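You operate a simulated robot arm through the tools that you are given. There is no shell and no other tool. Be economical: measure what you need, move in short steps, check, and stop when the job is done.

Carry out the task below with a simulated robot arm. There is one attempt and no reset: what you move stays moved.

## Task
Stand the orange-handled plug beside the small brown box. It goes on the side that lies toward x -0.7, y -0.7 (a direction in the base frame), with about 3 cm between them.
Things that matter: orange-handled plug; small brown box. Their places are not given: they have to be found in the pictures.

Only the result counts: the job must be done as asked and must still hold three seconds after the hand-in. Knocking over, shifting, dropping, spilling or breaking anything else fails it.

## Robot
A 7-joint arm with a two-finger parallel gripper, fixed in place. Base frame: the origin is at the foot of the arm, x ahead of it, y to its left, z up; the work surface is at about z = 0. Readings come in m, rad, newtons and seconds.
With the tool pointing down near the work surface it reaches from about 0.22 to 0.58 m from the base axis. Its first joint turns from -1.152 to 1.152 rad. Payload 2.5 kg.
The TCP is the grasp point between the finger pads, 0.023 m short of the fingertips. In the tool frame z runs along the fingers and y along their closing line. The gripper opens to 0.094 m. The fingers are 0.038 m wide and 0.01 m thick; the gripper's body (0.054 by 0.096 m) begins 0.039 m behind the TCP.
Orientation is told as [roll, pitch, yaw] about the base's x, y, z axes, in that order, counted from this pose: with the fingers straight down and closing along the base's y, the tool's x points along the base's -x, its y along +y and its z along -z.

## Interface
- The arm moves only by the tool arm_command. Its argument "deltas" is a list of rows, each a list of 6 numbers: the shift along the tool's x, y, z in m, then the turn, a rotation vector about the tool's x, y, z in rad. In form: [[x, y, z, rx, ry, rz], ...]. A call has 1 to 8 rows; each row is the pose to reach, as a shift and turn from the pose commanded when the call began, along the tool's axes at that moment. "grip" is the gripper command, from -1 (fully open) to 1 (shut), values between in proportion, set as the call begins (left out, the last holds). Rows are played at 5 a second. More than 0.05 m and 0.15 rad between two rows, or a gripper value outside its range, and nothing of the call is played. A pose out of reach is approached as far as the arm can. The call stops where the force on the tool passes 40 N (or 10 N more than at its start, if that is more) or the arm is blocked; 0.2 s more then pass. The fingers move at their own pace (about 0.108 m/s each) and stop on an object; they squeeze with about 33 N. The grip force told is the motor's: it shows also when the fingers shut on nothing. Time passes only in rows, and 0.2 s behind the last, so rows that repeat a pose let the fingers close. The reply holds the time, the measured pose of the TCP, the force on the tool along the base axes, the opening and the grip force, in the units named above and with some noise, and new pictures: "show" is both (left out), scene, wrist or none.
- Cameras (640 x 400 px; columns grow to the right, rows downward): "scene" is fixed at [0.1016, -0.3933, 0.5503]; the picture's right is [0.95, -0.32, 0.00], its down [-0.16, -0.49, -0.86] and it looks along [0.27, 0.81, -0.52] (base axes); focal length 334 px, centre (320, 200). "wrist" rides on the gripper at [-0.039, 0, -0.044] in the tool frame; the picture's right is [0.00, -1.00, 0.00], its down [0.97, 0.00, -0.24] and it looks along [0.24, 0.00, 0.97] (tool axes); focal length 218 px, centre (320, 200).
- point_at(camera, pixels): there is no depth. For up to 12 entries [column, row, z] of the newest picture of that camera ("zoom" is the newest enlarged one), the place [x, y] in the base frame at which the ray of that pixel passes the height z, good to about 0.002 m. The clock stands still meanwhile.
- inspect(camera, box): a new picture of the part [left, top, right, bottom] of that camera's present view, enlarged. The clock stands still meanwhile.
- close_job(): hands the job in; it is judged then, once.

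Keep the steps short. Do not move on a guess: measure, check each grasp and each placing, and mend mistakes. In all there are 60 turns and 120 pictures (those below and enlarged ones count). Leave the gripper open and the arm clear of the work at the hand-in unless told otherwise, and finish with a single line.

The tools are called after ">>>" as a command line: name --pt "numbers of a row" for each row, then --argument value for the rest, lists and objects as JSON in quotes. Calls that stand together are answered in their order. arm_command: Moves the arm, as the interface text tells. Its arguments: {"type":"object","properties":{"deltas":{"type":"array","items":{"type":"array","items":{"type":"number"}}},"grip":{"type":"number"},"show":{"type":"string","enum":["both","scene","wrist","none"]}},"required":["deltas"]} The other tools are called the same way: point_at (camera, pixels) gives the place at which the rays of pixels pass given heights; inspect (camera, box) takes an enlarged picture of a part of a camera's view; close_job () hands the job in.

At the start:

```text
t: 0.0
tool_pos: [0.3083, 0.2555, 0.3124]
orientation: [-0.001, 0.0, 0.002]
ft_force: [0.3, -0.6, -0.1]
finger_gap: 0.094
grasp_force: 0.1
```

scene: 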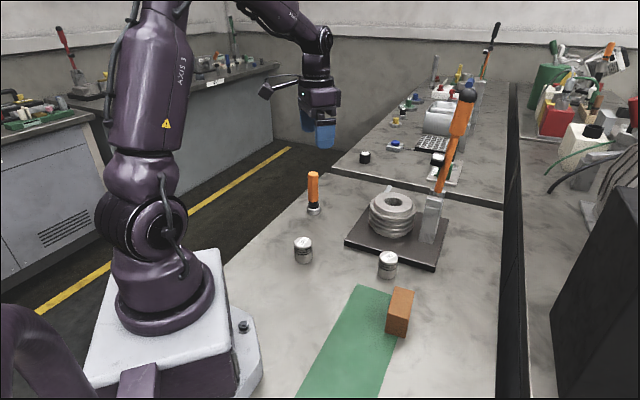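
wrist: 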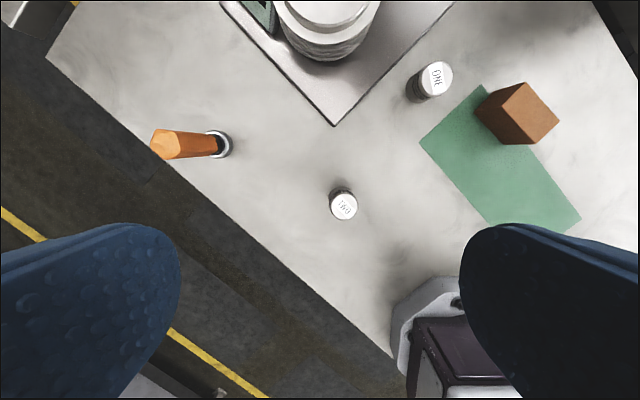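

I see the orange plug at scene (313,190) and the brown box at (400,312). I'll enlarge both to measure them.

>>> inspect --camera "scene" --box '[270, 150, 370, 220]'

>>> inspect --camera "wrist" --box '[400, 50, 600, 240]'

>>> inspect --camera "scene" --box '[340, 270, 440, 350]'

```text
5.71 times, centred on (320, 185) of scene
```

zoom: 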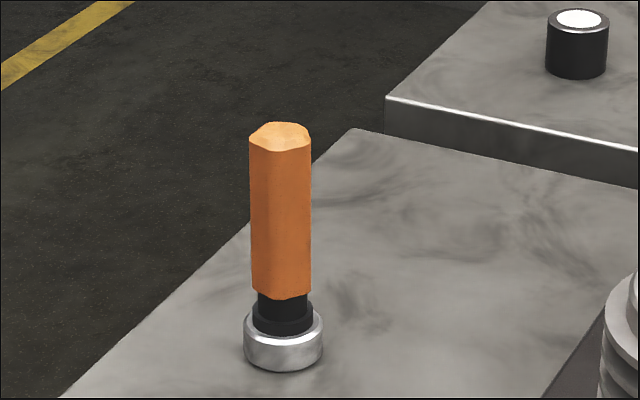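

```text
2.11 times, centred on (500, 145) of wrist
```

zoom: 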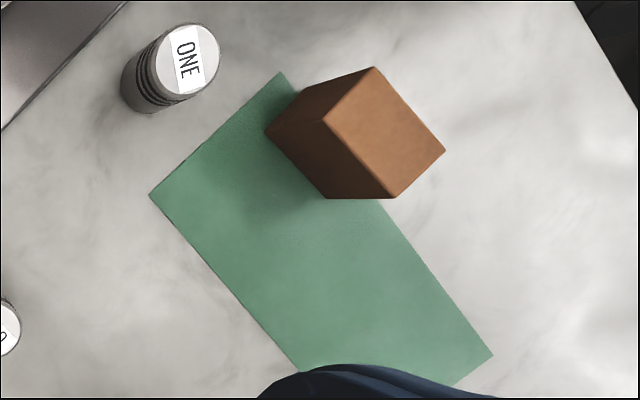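

```text
5.00 times, centred on (390, 310) of scene
```

zoom: 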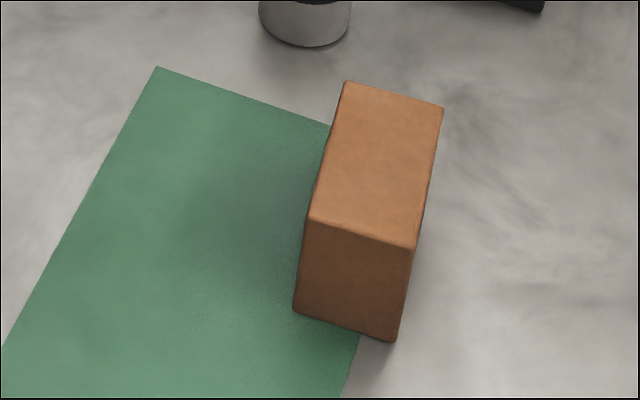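

Next I measure the corners of the box and the base and top of the plug at trial heights.

>>> point_at --camera "scene" --pixels '[[384.4, 332.2, 0], [405.4, 338.4, 0], [387.6, 314.2, 0.04], [387.6, 314.2, 0.05], [408.8, 319.8, 0.04], [408.8, 319.8, 0.05], [395.2, 286, 0.05], [414.6, 291, 0.05], [313.5, 211.6, 0], [313, 173.6, 0.08], [313, 173.6, 0.1], [313, 173.6, 0.12]]'

>>> point_at --camera "wrist" --pixels '[[474, 112.3, 0], [503.3, 144.1, 0], [525.5, 82, 0.05], [559.2, 121.3, 0.05], [535, 144.1, 0.05], [501.4, 107.5, 0.05], [211, 157, 0], [231, 144, 0.0], [220, 132, 0], [160, 130, 0.1], [160, 158, 0.1], [153, 146, 0.1]]'

>>> inspect --camera "wrist" --box '[140, 110, 250, 180]'

```text
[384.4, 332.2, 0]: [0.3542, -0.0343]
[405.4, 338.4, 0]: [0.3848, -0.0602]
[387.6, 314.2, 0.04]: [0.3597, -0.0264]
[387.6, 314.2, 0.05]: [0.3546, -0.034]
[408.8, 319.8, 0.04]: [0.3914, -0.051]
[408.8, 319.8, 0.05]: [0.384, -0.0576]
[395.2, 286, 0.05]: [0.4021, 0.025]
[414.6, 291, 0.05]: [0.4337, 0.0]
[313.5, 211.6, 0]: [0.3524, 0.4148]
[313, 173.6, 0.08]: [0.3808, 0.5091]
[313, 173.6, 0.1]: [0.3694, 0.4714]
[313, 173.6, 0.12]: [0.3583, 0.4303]
```

```text
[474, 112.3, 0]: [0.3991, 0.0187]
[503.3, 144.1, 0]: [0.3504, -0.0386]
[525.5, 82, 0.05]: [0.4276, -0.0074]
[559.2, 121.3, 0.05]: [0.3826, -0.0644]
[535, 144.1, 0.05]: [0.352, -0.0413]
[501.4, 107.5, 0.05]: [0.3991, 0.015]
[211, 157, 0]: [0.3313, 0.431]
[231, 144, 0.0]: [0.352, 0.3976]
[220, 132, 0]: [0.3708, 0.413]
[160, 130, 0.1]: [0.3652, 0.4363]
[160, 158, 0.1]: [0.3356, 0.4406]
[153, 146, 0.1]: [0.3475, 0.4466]
```

```text
5.71 times, centred on (195, 145) of wrist
```

zoom: 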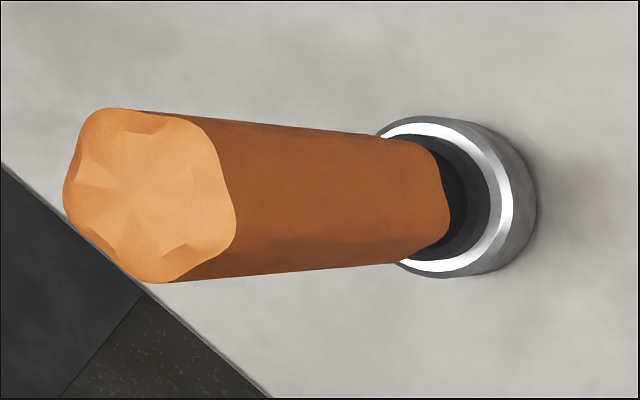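

The box is 0.05 m tall with its centre near (0.392,-0.019), and its end face looks toward (-0.64,-0.77). The plug is near (0.352,0.415) and about 0.125 m tall. I move above it in steps, staying high.

>>> point_at --camera "wrist" --pixels '[[165.2, 144.1, 0.12], [165.2, 144.1, 0.13]]'

>>> arm_command --pt "-0.01 0.035 0 0 0 0" --pt "-0.02 0.07 0 0 0 0" --pt "-0.03 0.105 0.02 0 0 0" --pt "-0.04 0.14 0.05 0 0 0" --pt "-0.044 0.158 0.08 0 0 0" --pt "-0.044 0.158 0.08 0 0 0" --grip -1

```text
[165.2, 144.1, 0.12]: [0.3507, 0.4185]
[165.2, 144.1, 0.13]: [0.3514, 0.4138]
```

```text
t: 1.4
tool_pos: [0.3527, 0.4126, 0.2331]
orientation: [0.001, -0.001, -0.003]
ft_force: [0.1, 0.0, 1.4]
finger_gap: 0.0938
grasp_force: 0.1
```

scene: 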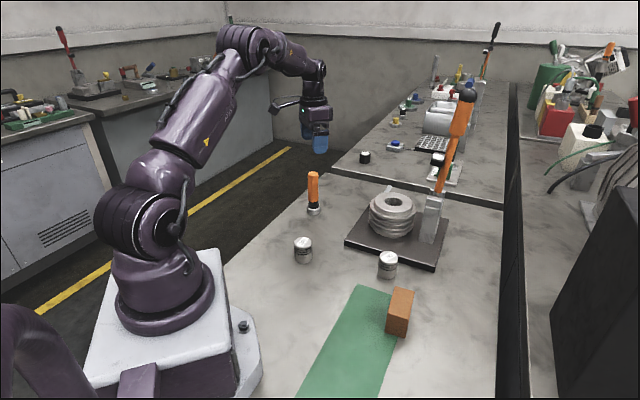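
wrist: 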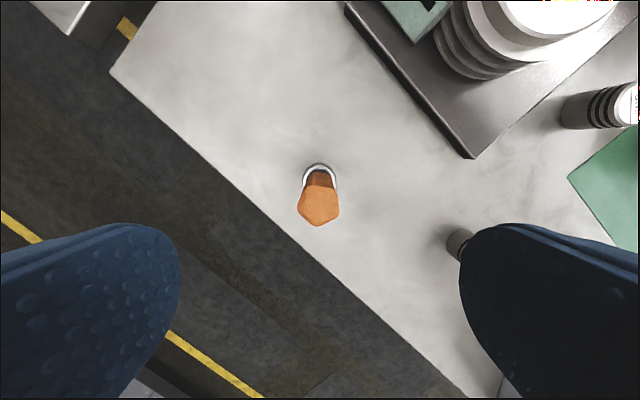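

The plug's top is centred at wrist (319,203), between the fingers. I check its position before going down.

>>> point_at --camera "wrist" --pixels '[[319, 203, 0.115], [319, 203, 0.125], [319, 203, 0.135], [320, 163, 0.0], [298, 203, 0.12], [340, 205, 0.12]]'

>>> inspect --camera "wrist" --box '[270, 150, 370, 240]'

```text
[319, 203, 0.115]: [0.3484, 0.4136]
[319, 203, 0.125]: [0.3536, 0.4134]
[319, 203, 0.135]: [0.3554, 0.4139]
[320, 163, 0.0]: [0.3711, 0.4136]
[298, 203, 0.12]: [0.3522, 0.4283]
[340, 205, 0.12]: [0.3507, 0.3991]
```

```text
4.44 times, centred on (320, 195) of wrist
```

zoom: 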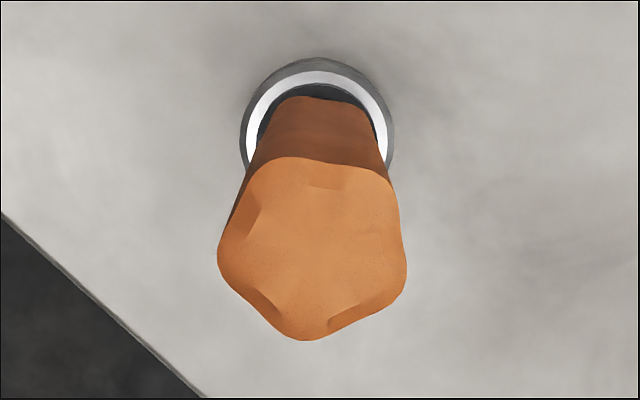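

The top is a five-lobed grip. A turn of about 10° puts a flat side against one pad. I turn while descending to z ≈ 0.097, which keeps the gripper body above the plug's top.

>>> arm_command --pt "0 0.001 0.0 0 0 -0.08" --pt "0 0.001 0.02 0 0 -0.17" --pt "0 0.001 0.055 0 0 -0.17" --pt "0 0.001 0.09 0 0 -0.17" --pt "0 0.001 0.12 0 0 -0.17" --pt "0 0.001 0.136 0 0 -0.17" --pt "0 0.001 0.136 0 0 -0.17" --grip -1

>>> inspect --camera "scene" --box '[260, 130, 380, 220]'

```text
t: 3.0
tool_pos: [0.353, 0.4151, 0.0985]
orientation: [0.0, -0.001, 0.17]
ft_force: [-0.7, -0.7, 0.4]
finger_gap: 0.094
grasp_force: 0.0
```

scene: 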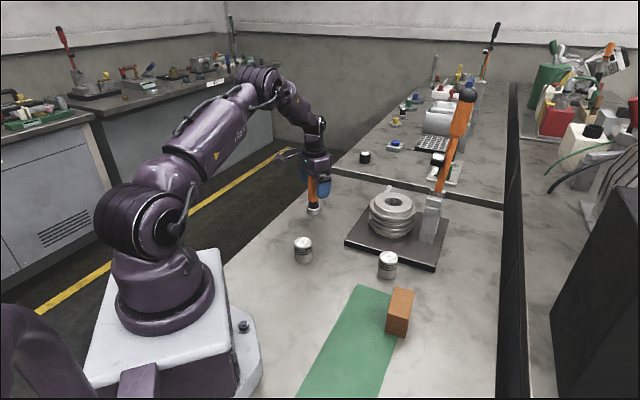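
wrist: 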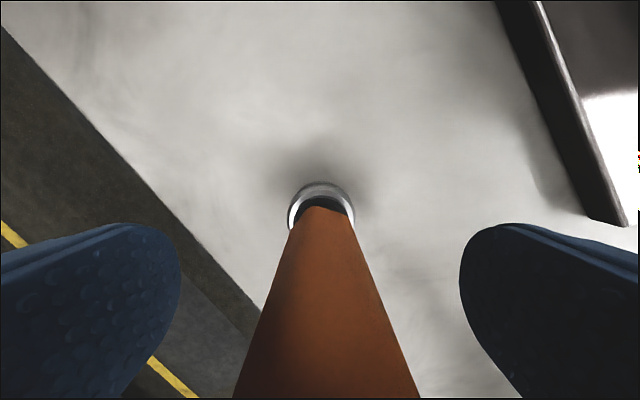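

```text
4.44 times, centred on (320, 175) of scene
```

zoom: 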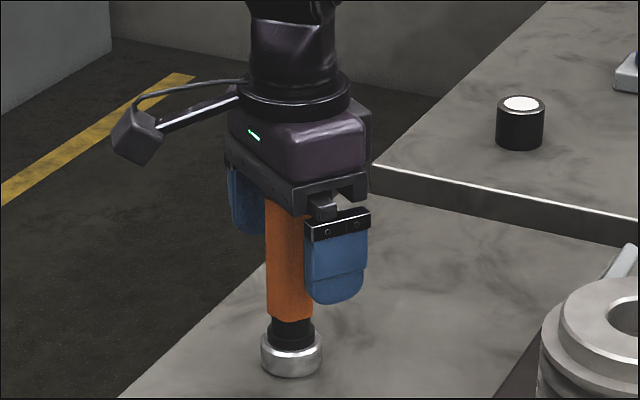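

The handle stands between the fingers, centred and clear. I close the gripper now.

>>> arm_command --pt "0 0 0 0 0 0" --pt "0 0 0 0 0 0" --pt "0 0 0 0 0 0" --pt "0 0 0 0 0 0" --grip 1

```text
t: 4.0
tool_pos: [0.3538, 0.4151, 0.0975]
orientation: [0.001, 0.0, 0.17]
ft_force: [-0.7, 0.9, 0.0]
finger_gap: 0.0316
grasp_force: 33.1
```

scene: 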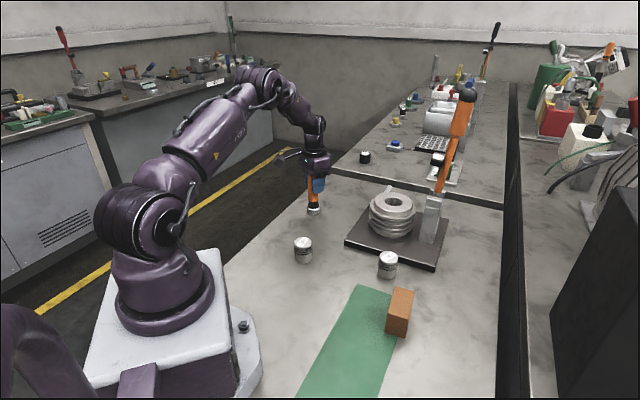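
wrist: 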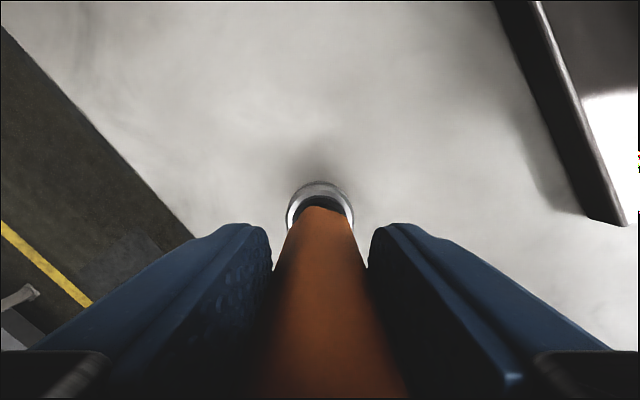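

The grip holds at a 0.0316 m gap and 33 N, which fits the handle's width. I lift straight up, slowly at first.

>>> arm_command --pt "0 0 -0.005 0 0 0" --pt "0 0 -0.02 0 0 0" --pt "0 0 -0.05 0 0 0" --pt "0 0 -0.085 0 0 0" --pt "0 0 -0.12 0 0 0" --pt "0 0 -0.12 0 0 0"

>>> inspect --camera "scene" --box '[260, 110, 380, 220]'

```text
t: 5.4
tool_pos: [0.3527, 0.413, 0.2175]
orientation: [0.001, -0.001, 0.171]
ft_force: [0.1, 0.7, -2.8]
finger_gap: 0.0312
grasp_force: 33.1
```

scene: 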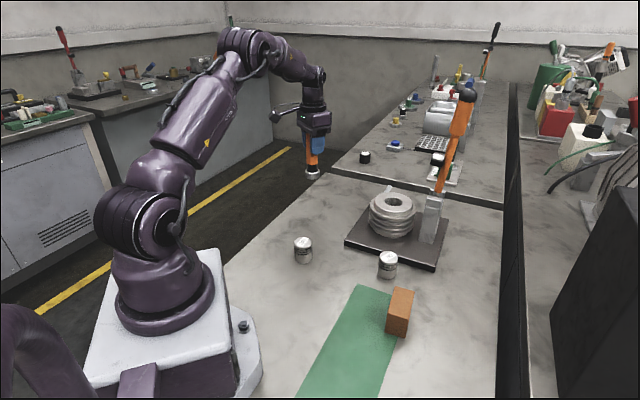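
wrist: 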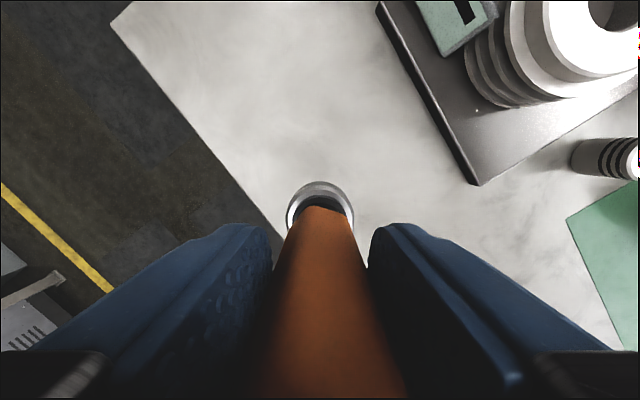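

```text
3.64 times, centred on (320, 165) of scene
```

zoom: 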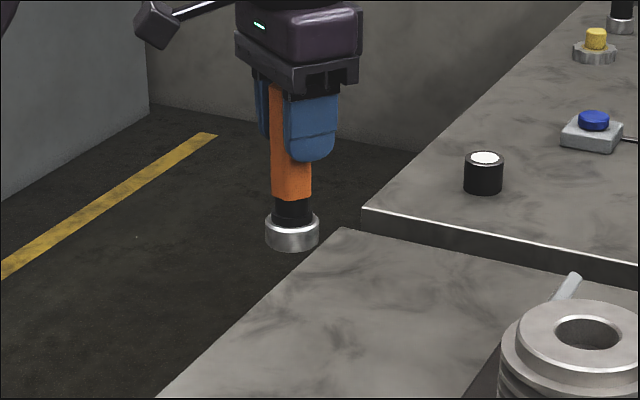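

The whole plug came up upright, with its bottom about 0.12 m above the surface. I carry it toward -y at this height, clear of the canisters.

>>> arm_command --pt "0.005 -0.022 0 0 0 0" --pt "0.0146 -0.067 0 0 0 0" --pt "0.0243 -0.112 0 0 0 0" --pt "0.034 -0.157 0 0 0 0" --pt "0.0438 -0.202 0 0 0 0" --pt "0.0535 -0.2467 0 0 0 0" --pt "0.0632 -0.2914 0 0 0 0" --pt "0.0679 -0.313 0 0 0 0"

```text
t: 7.2
tool_pos: [0.3385, 0.0954, 0.2192]
orientation: [0.0, 0.001, 0.171]
ft_force: [-0.3, 0.3, -3.1]
finger_gap: 0.0315
grasp_force: 33.4
```

scene: 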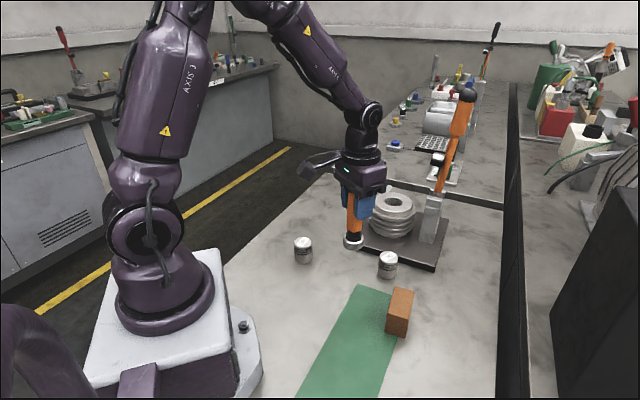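
wrist: 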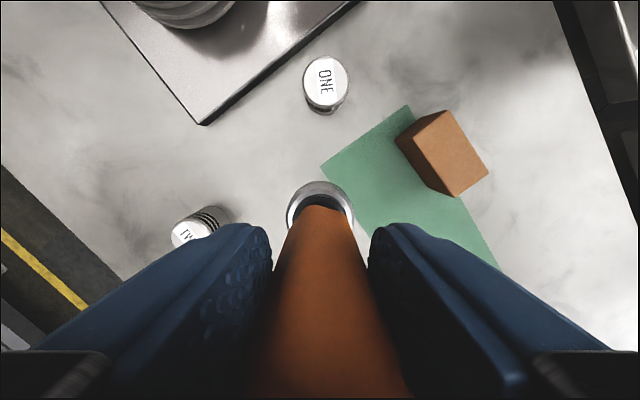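

From this closer view I measure the box again before placing.

>>> inspect --camera "wrist" --box '[370, 90, 510, 210]'

```text
3.33 times, centred on (440, 150) of wrist
```

zoom: 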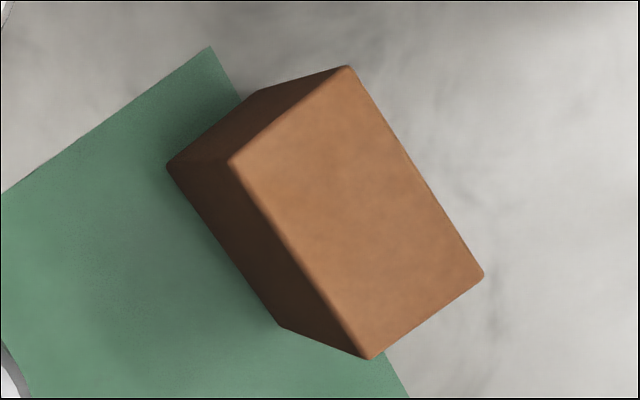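

>>> point_at --camera "zoom" --pixels '[[166, 165, 0], [281, 327, 0], [259, 90, 0], [230, 159, 0.05], [347, 66, 0.05], [484, 275, 0.05], [369, 360, 0.05]]'

```text
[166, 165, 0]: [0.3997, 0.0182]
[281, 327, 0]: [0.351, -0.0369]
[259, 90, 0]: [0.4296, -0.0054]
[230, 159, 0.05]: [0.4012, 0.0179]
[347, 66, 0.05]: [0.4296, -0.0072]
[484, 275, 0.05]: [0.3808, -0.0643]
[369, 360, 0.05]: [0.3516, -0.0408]
```

The box centre is (0.3905,-0.0225) and its half length is 0.0376. The plug's target is (0.328,-0.085). I move over it at the same height.

>>> arm_command --pt "0.006 -0.025 0 0 0 0" --pt "0.0163 -0.07 0 0 0 0" --pt "0.0267 -0.115 0 0 0 0" --pt "0.0366 -0.1575 0 0 0 0" --pt "0.0408 -0.1756 0 0 0 0" --pt "0.0408 -0.1756 0 0 0 0"

```text
t: 8.6
tool_pos: [0.3277, -0.0881, 0.2179]
orientation: [0.0, -0.002, 0.17]
ft_force: [0.0, 0.4, -4.2]
finger_gap: 0.031
grasp_force: 33.3
```

scene: 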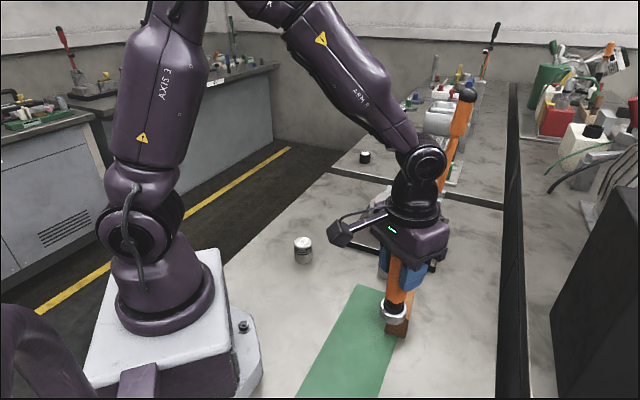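
wrist: 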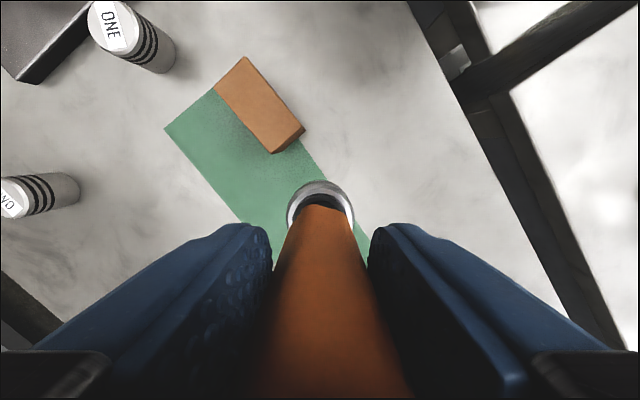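

The plug is above its target. I lower it to about 1 cm above the surface and then check the gap.

>>> arm_command --pt "0 0 0.02 0 0 0" --pt "0 0 0.055 0 0 0" --pt "0 0 0.085 0 0 0" --pt "0 0 0.105 0 0 0" --pt "0 0 0.11 0 0 0" --pt "0 0 0.11 0 0 0"

>>> inspect --camera "scene" --box '[320, 270, 460, 380]'

>>> inspect --camera "wrist" --box '[200, 20, 400, 230]'

```text
t: 10.0
tool_pos: [0.3273, -0.0858, 0.1073]
orientation: [-0.001, 0.001, 0.172]
ft_force: [0.0, 0.5, -1.5]
finger_gap: 0.031
grasp_force: 33.4
```

scene: 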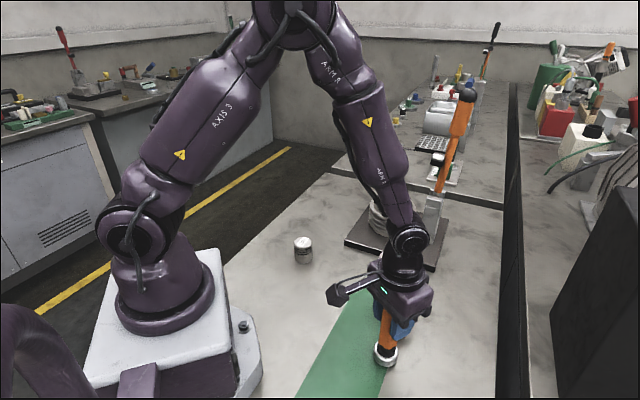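
wrist: 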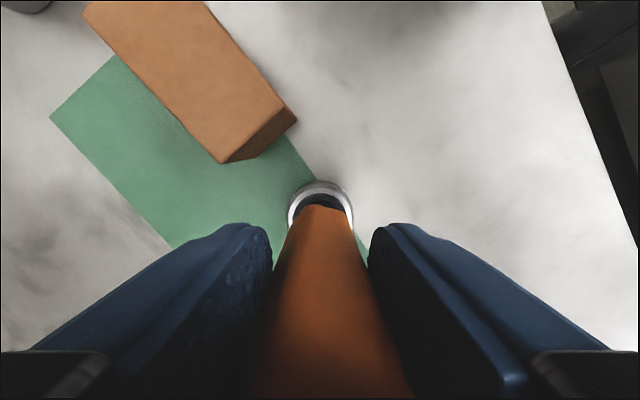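

```text
3.64 times, centred on (390, 325) of scene
```

zoom: 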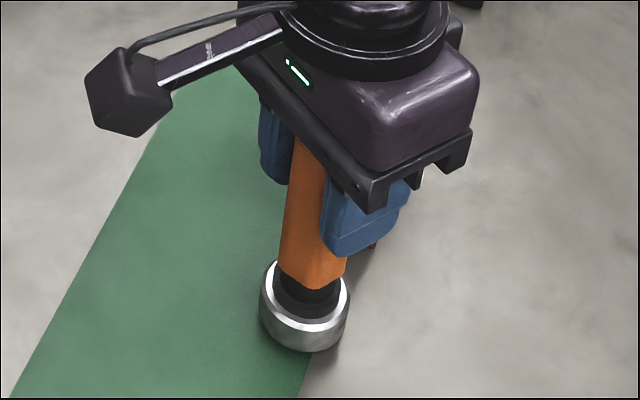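

```text
1.90 times, centred on (300, 125) of wrist
```

zoom: 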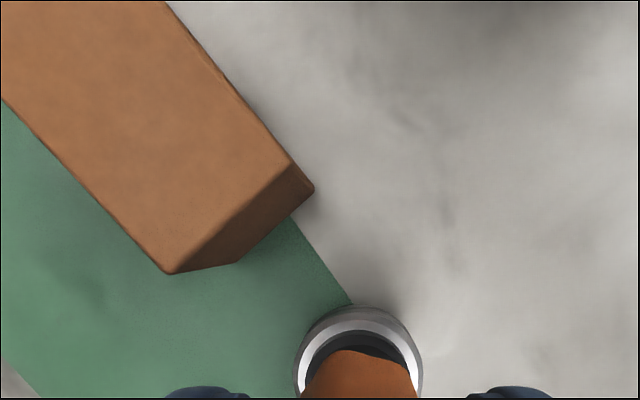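

I measure the box's bottom corners and the rim of the plug's base in this enlargement.

>>> point_at --camera "zoom" --pixels '[[315, 188, 0], [238, 263, 0], [359, 304, 0.02], [359, 304, 0.01], [294, 370, 0.02], [423, 370, 0.02], [294, 370, 0.03], [423, 370, 0.03]]'

```text
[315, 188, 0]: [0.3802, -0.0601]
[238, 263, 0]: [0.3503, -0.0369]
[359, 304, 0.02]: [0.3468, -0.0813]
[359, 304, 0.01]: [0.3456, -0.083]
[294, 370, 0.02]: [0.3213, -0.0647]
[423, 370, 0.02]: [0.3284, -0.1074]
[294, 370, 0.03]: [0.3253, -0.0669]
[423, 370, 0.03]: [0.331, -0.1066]
```

The gap comes out at about 3.2 cm. I shift it 2 mm toward the box and lower to touch, watching the force.

>>> arm_command --pt "-0.0016 0.0012 0.0 0 0 0" --pt "-0.0016 0.0012 0.004 0 0 0" --pt "-0.0016 0.0012 0.007 0 0 0" --pt "-0.0016 0.0012 0.009 0 0 0" --pt "-0.0016 0.0012 0.0095 0 0 0" --pt "-0.0016 0.0012 0.0095 0 0 0"

>>> inspect --camera "scene" --box '[350, 320, 430, 380]'

```text
t: 11.4
tool_pos: [0.3303, -0.0852, 0.0982]
orientation: [-0.003, -0.005, 0.169]
ft_force: [-2.6, -0.7, 25.2]
finger_gap: 0.0312
grasp_force: 33.2
```

scene: 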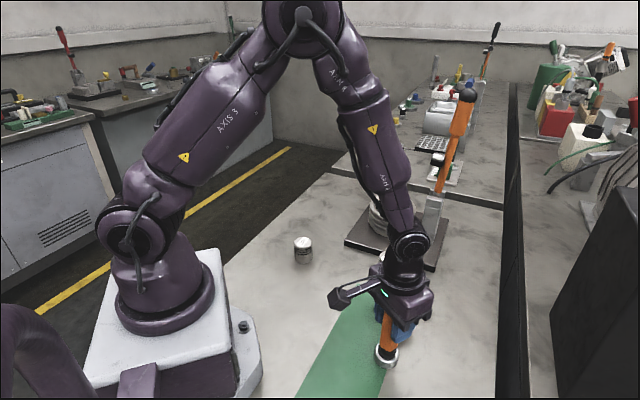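
wrist: 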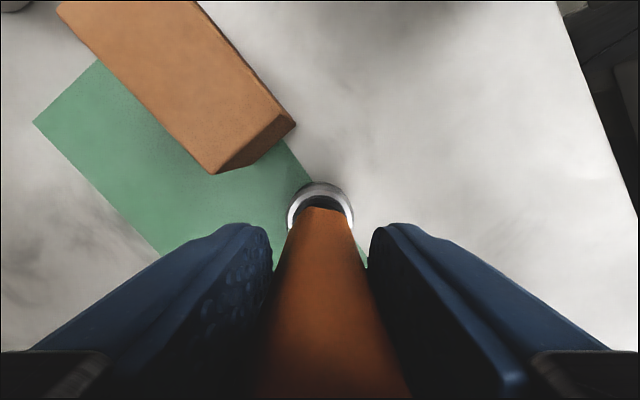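

```text
6.67 times, centred on (390, 350) of scene
```

zoom: 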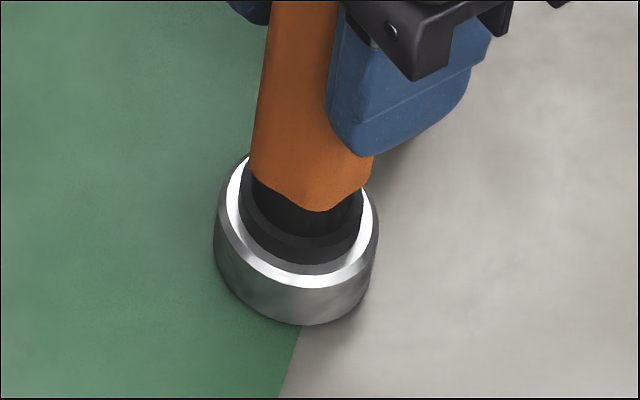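

There is a 25 N contact, so the plug is standing on the surface. I relieve 1 mm first.

>>> arm_command --pt "0 0 -0.0008 0 0 0" --pt "0 0 -0.0012 0 0 0" --pt "0 0 -0.0012 0 0 0" --show "none"

```text
t: 12.2
tool_pos: [0.3291, -0.0834, 0.0989]
orientation: [-0.001, -0.001, 0.171]
ft_force: [3.2, -2.7, 6.4]
finger_gap: 0.0308
grasp_force: 33.0
```

The light 6 N contact remains. I open the gripper a little, then fully.

>>> arm_command --pt "0 0 0 0 0 0" --pt "0 0 0 0 0 0" --pt "0 0 0 0 0 0" --grip -0.1 --show "none"

>>> arm_command --pt "0 0 0 0 0 0" --pt "0 0 0 0 0 0" --pt "0 0 0 0 0 0" --grip -1

```text
t: 13.0
tool_pos: [0.3312, -0.0834, 0.0984]
orientation: [0.001, -0.001, 0.17]
ft_force: [-0.5, -0.2, -0.3]
finger_gap: 0.0518
grasp_force: 0.1
```

```text
t: 13.8
tool_pos: [0.3296, -0.0842, 0.0987]
orientation: [-0.001, 0.001, 0.171]
ft_force: [0.5, 0.1, 0.2]
finger_gap: 0.094
grasp_force: 0.1
```

scene: 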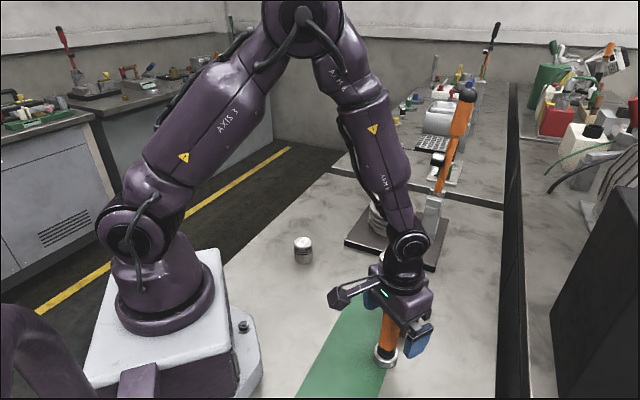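
wrist: 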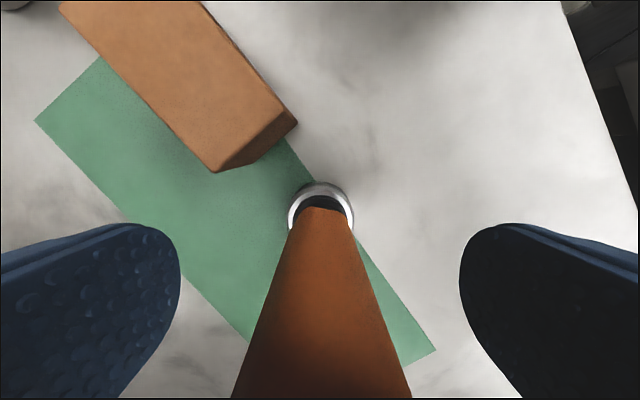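

The plug stands free. I go straight up to z ≈ 0.27, then back toward +y, and check.

>>> arm_command --pt "0 0 -0.02 0 0 0" --pt "0 0 -0.06 0 0 0" --pt "0 0 -0.105 0 0 0" --pt "0 0 -0.15 0 0 0" --pt "0 0.04 -0.17 0 0 0" --pt "0 0.085 -0.17 0 0 0" --pt "0 0.13 -0.17 0 0 0" --pt "0 0.13 -0.17 0 0 0"

>>> inspect --camera "scene" --box '[340, 270, 440, 380]'

```text
t: 15.6
tool_pos: [0.305, 0.0439, 0.2711]
orientation: [0.001, 0.0, 0.169]
ft_force: [-0.7, 1.2, -0.4]
finger_gap: 0.0941
grasp_force: 0.0
```

scene: 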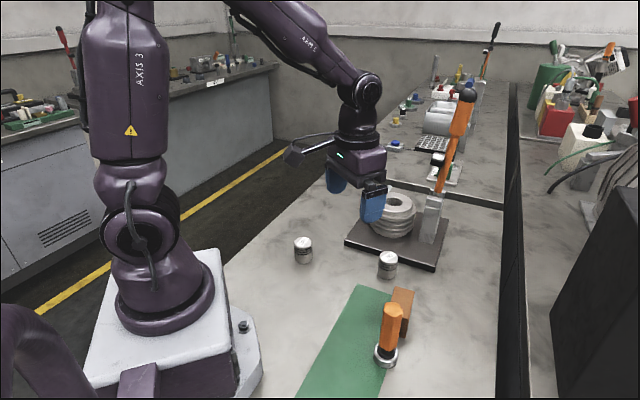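
wrist: 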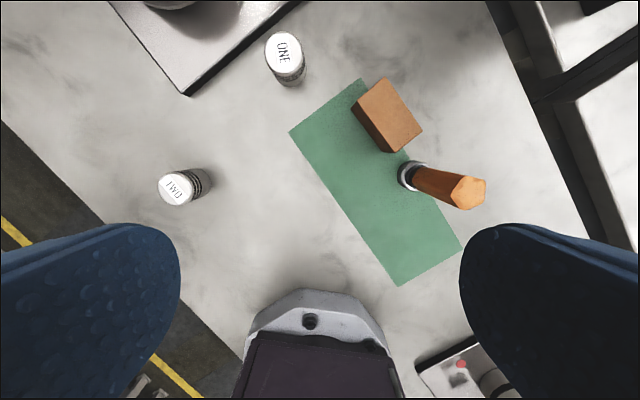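

```text
3.64 times, centred on (390, 325) of scene
```

zoom: 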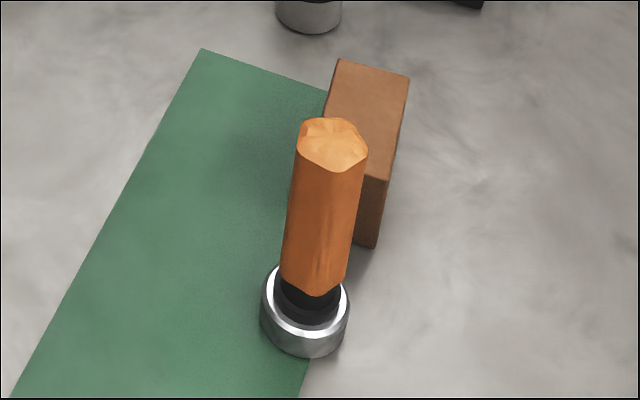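

The plug stands upright and the box has not moved. I make one last measurement of the gap.

>>> point_at --camera "zoom" --pixels '[[375, 248, 0], [307, 358, 0], [261, 305, 0.008], [349, 320, 0.008], [312, 265, 0.018]]'

>>> inspect --camera "wrist" --box '[340, 70, 500, 220]'

```text
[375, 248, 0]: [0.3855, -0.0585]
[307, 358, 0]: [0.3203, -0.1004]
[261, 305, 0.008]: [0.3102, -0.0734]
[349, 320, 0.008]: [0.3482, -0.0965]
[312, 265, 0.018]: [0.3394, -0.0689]
```

```text
2.67 times, centred on (420, 145) of wrist
```

zoom: 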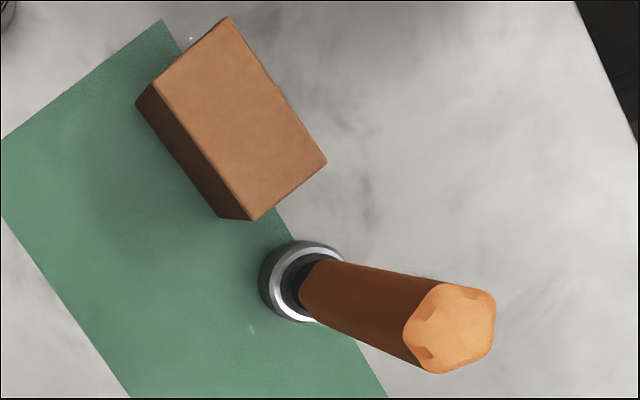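

The base centre is near (0.329,-0.085), about 2.9 cm from the box's end face and on the requested side. The arm is clear and the gripper is open, so I hand in.

>>> close_job

```text
The job is handed in.
```

The orange-handled plug stands upright on the (-0.7, -0.7) side of the small brown box with a measured gap of about 3 cm, the gripper is open and clear, and the job is handed in.
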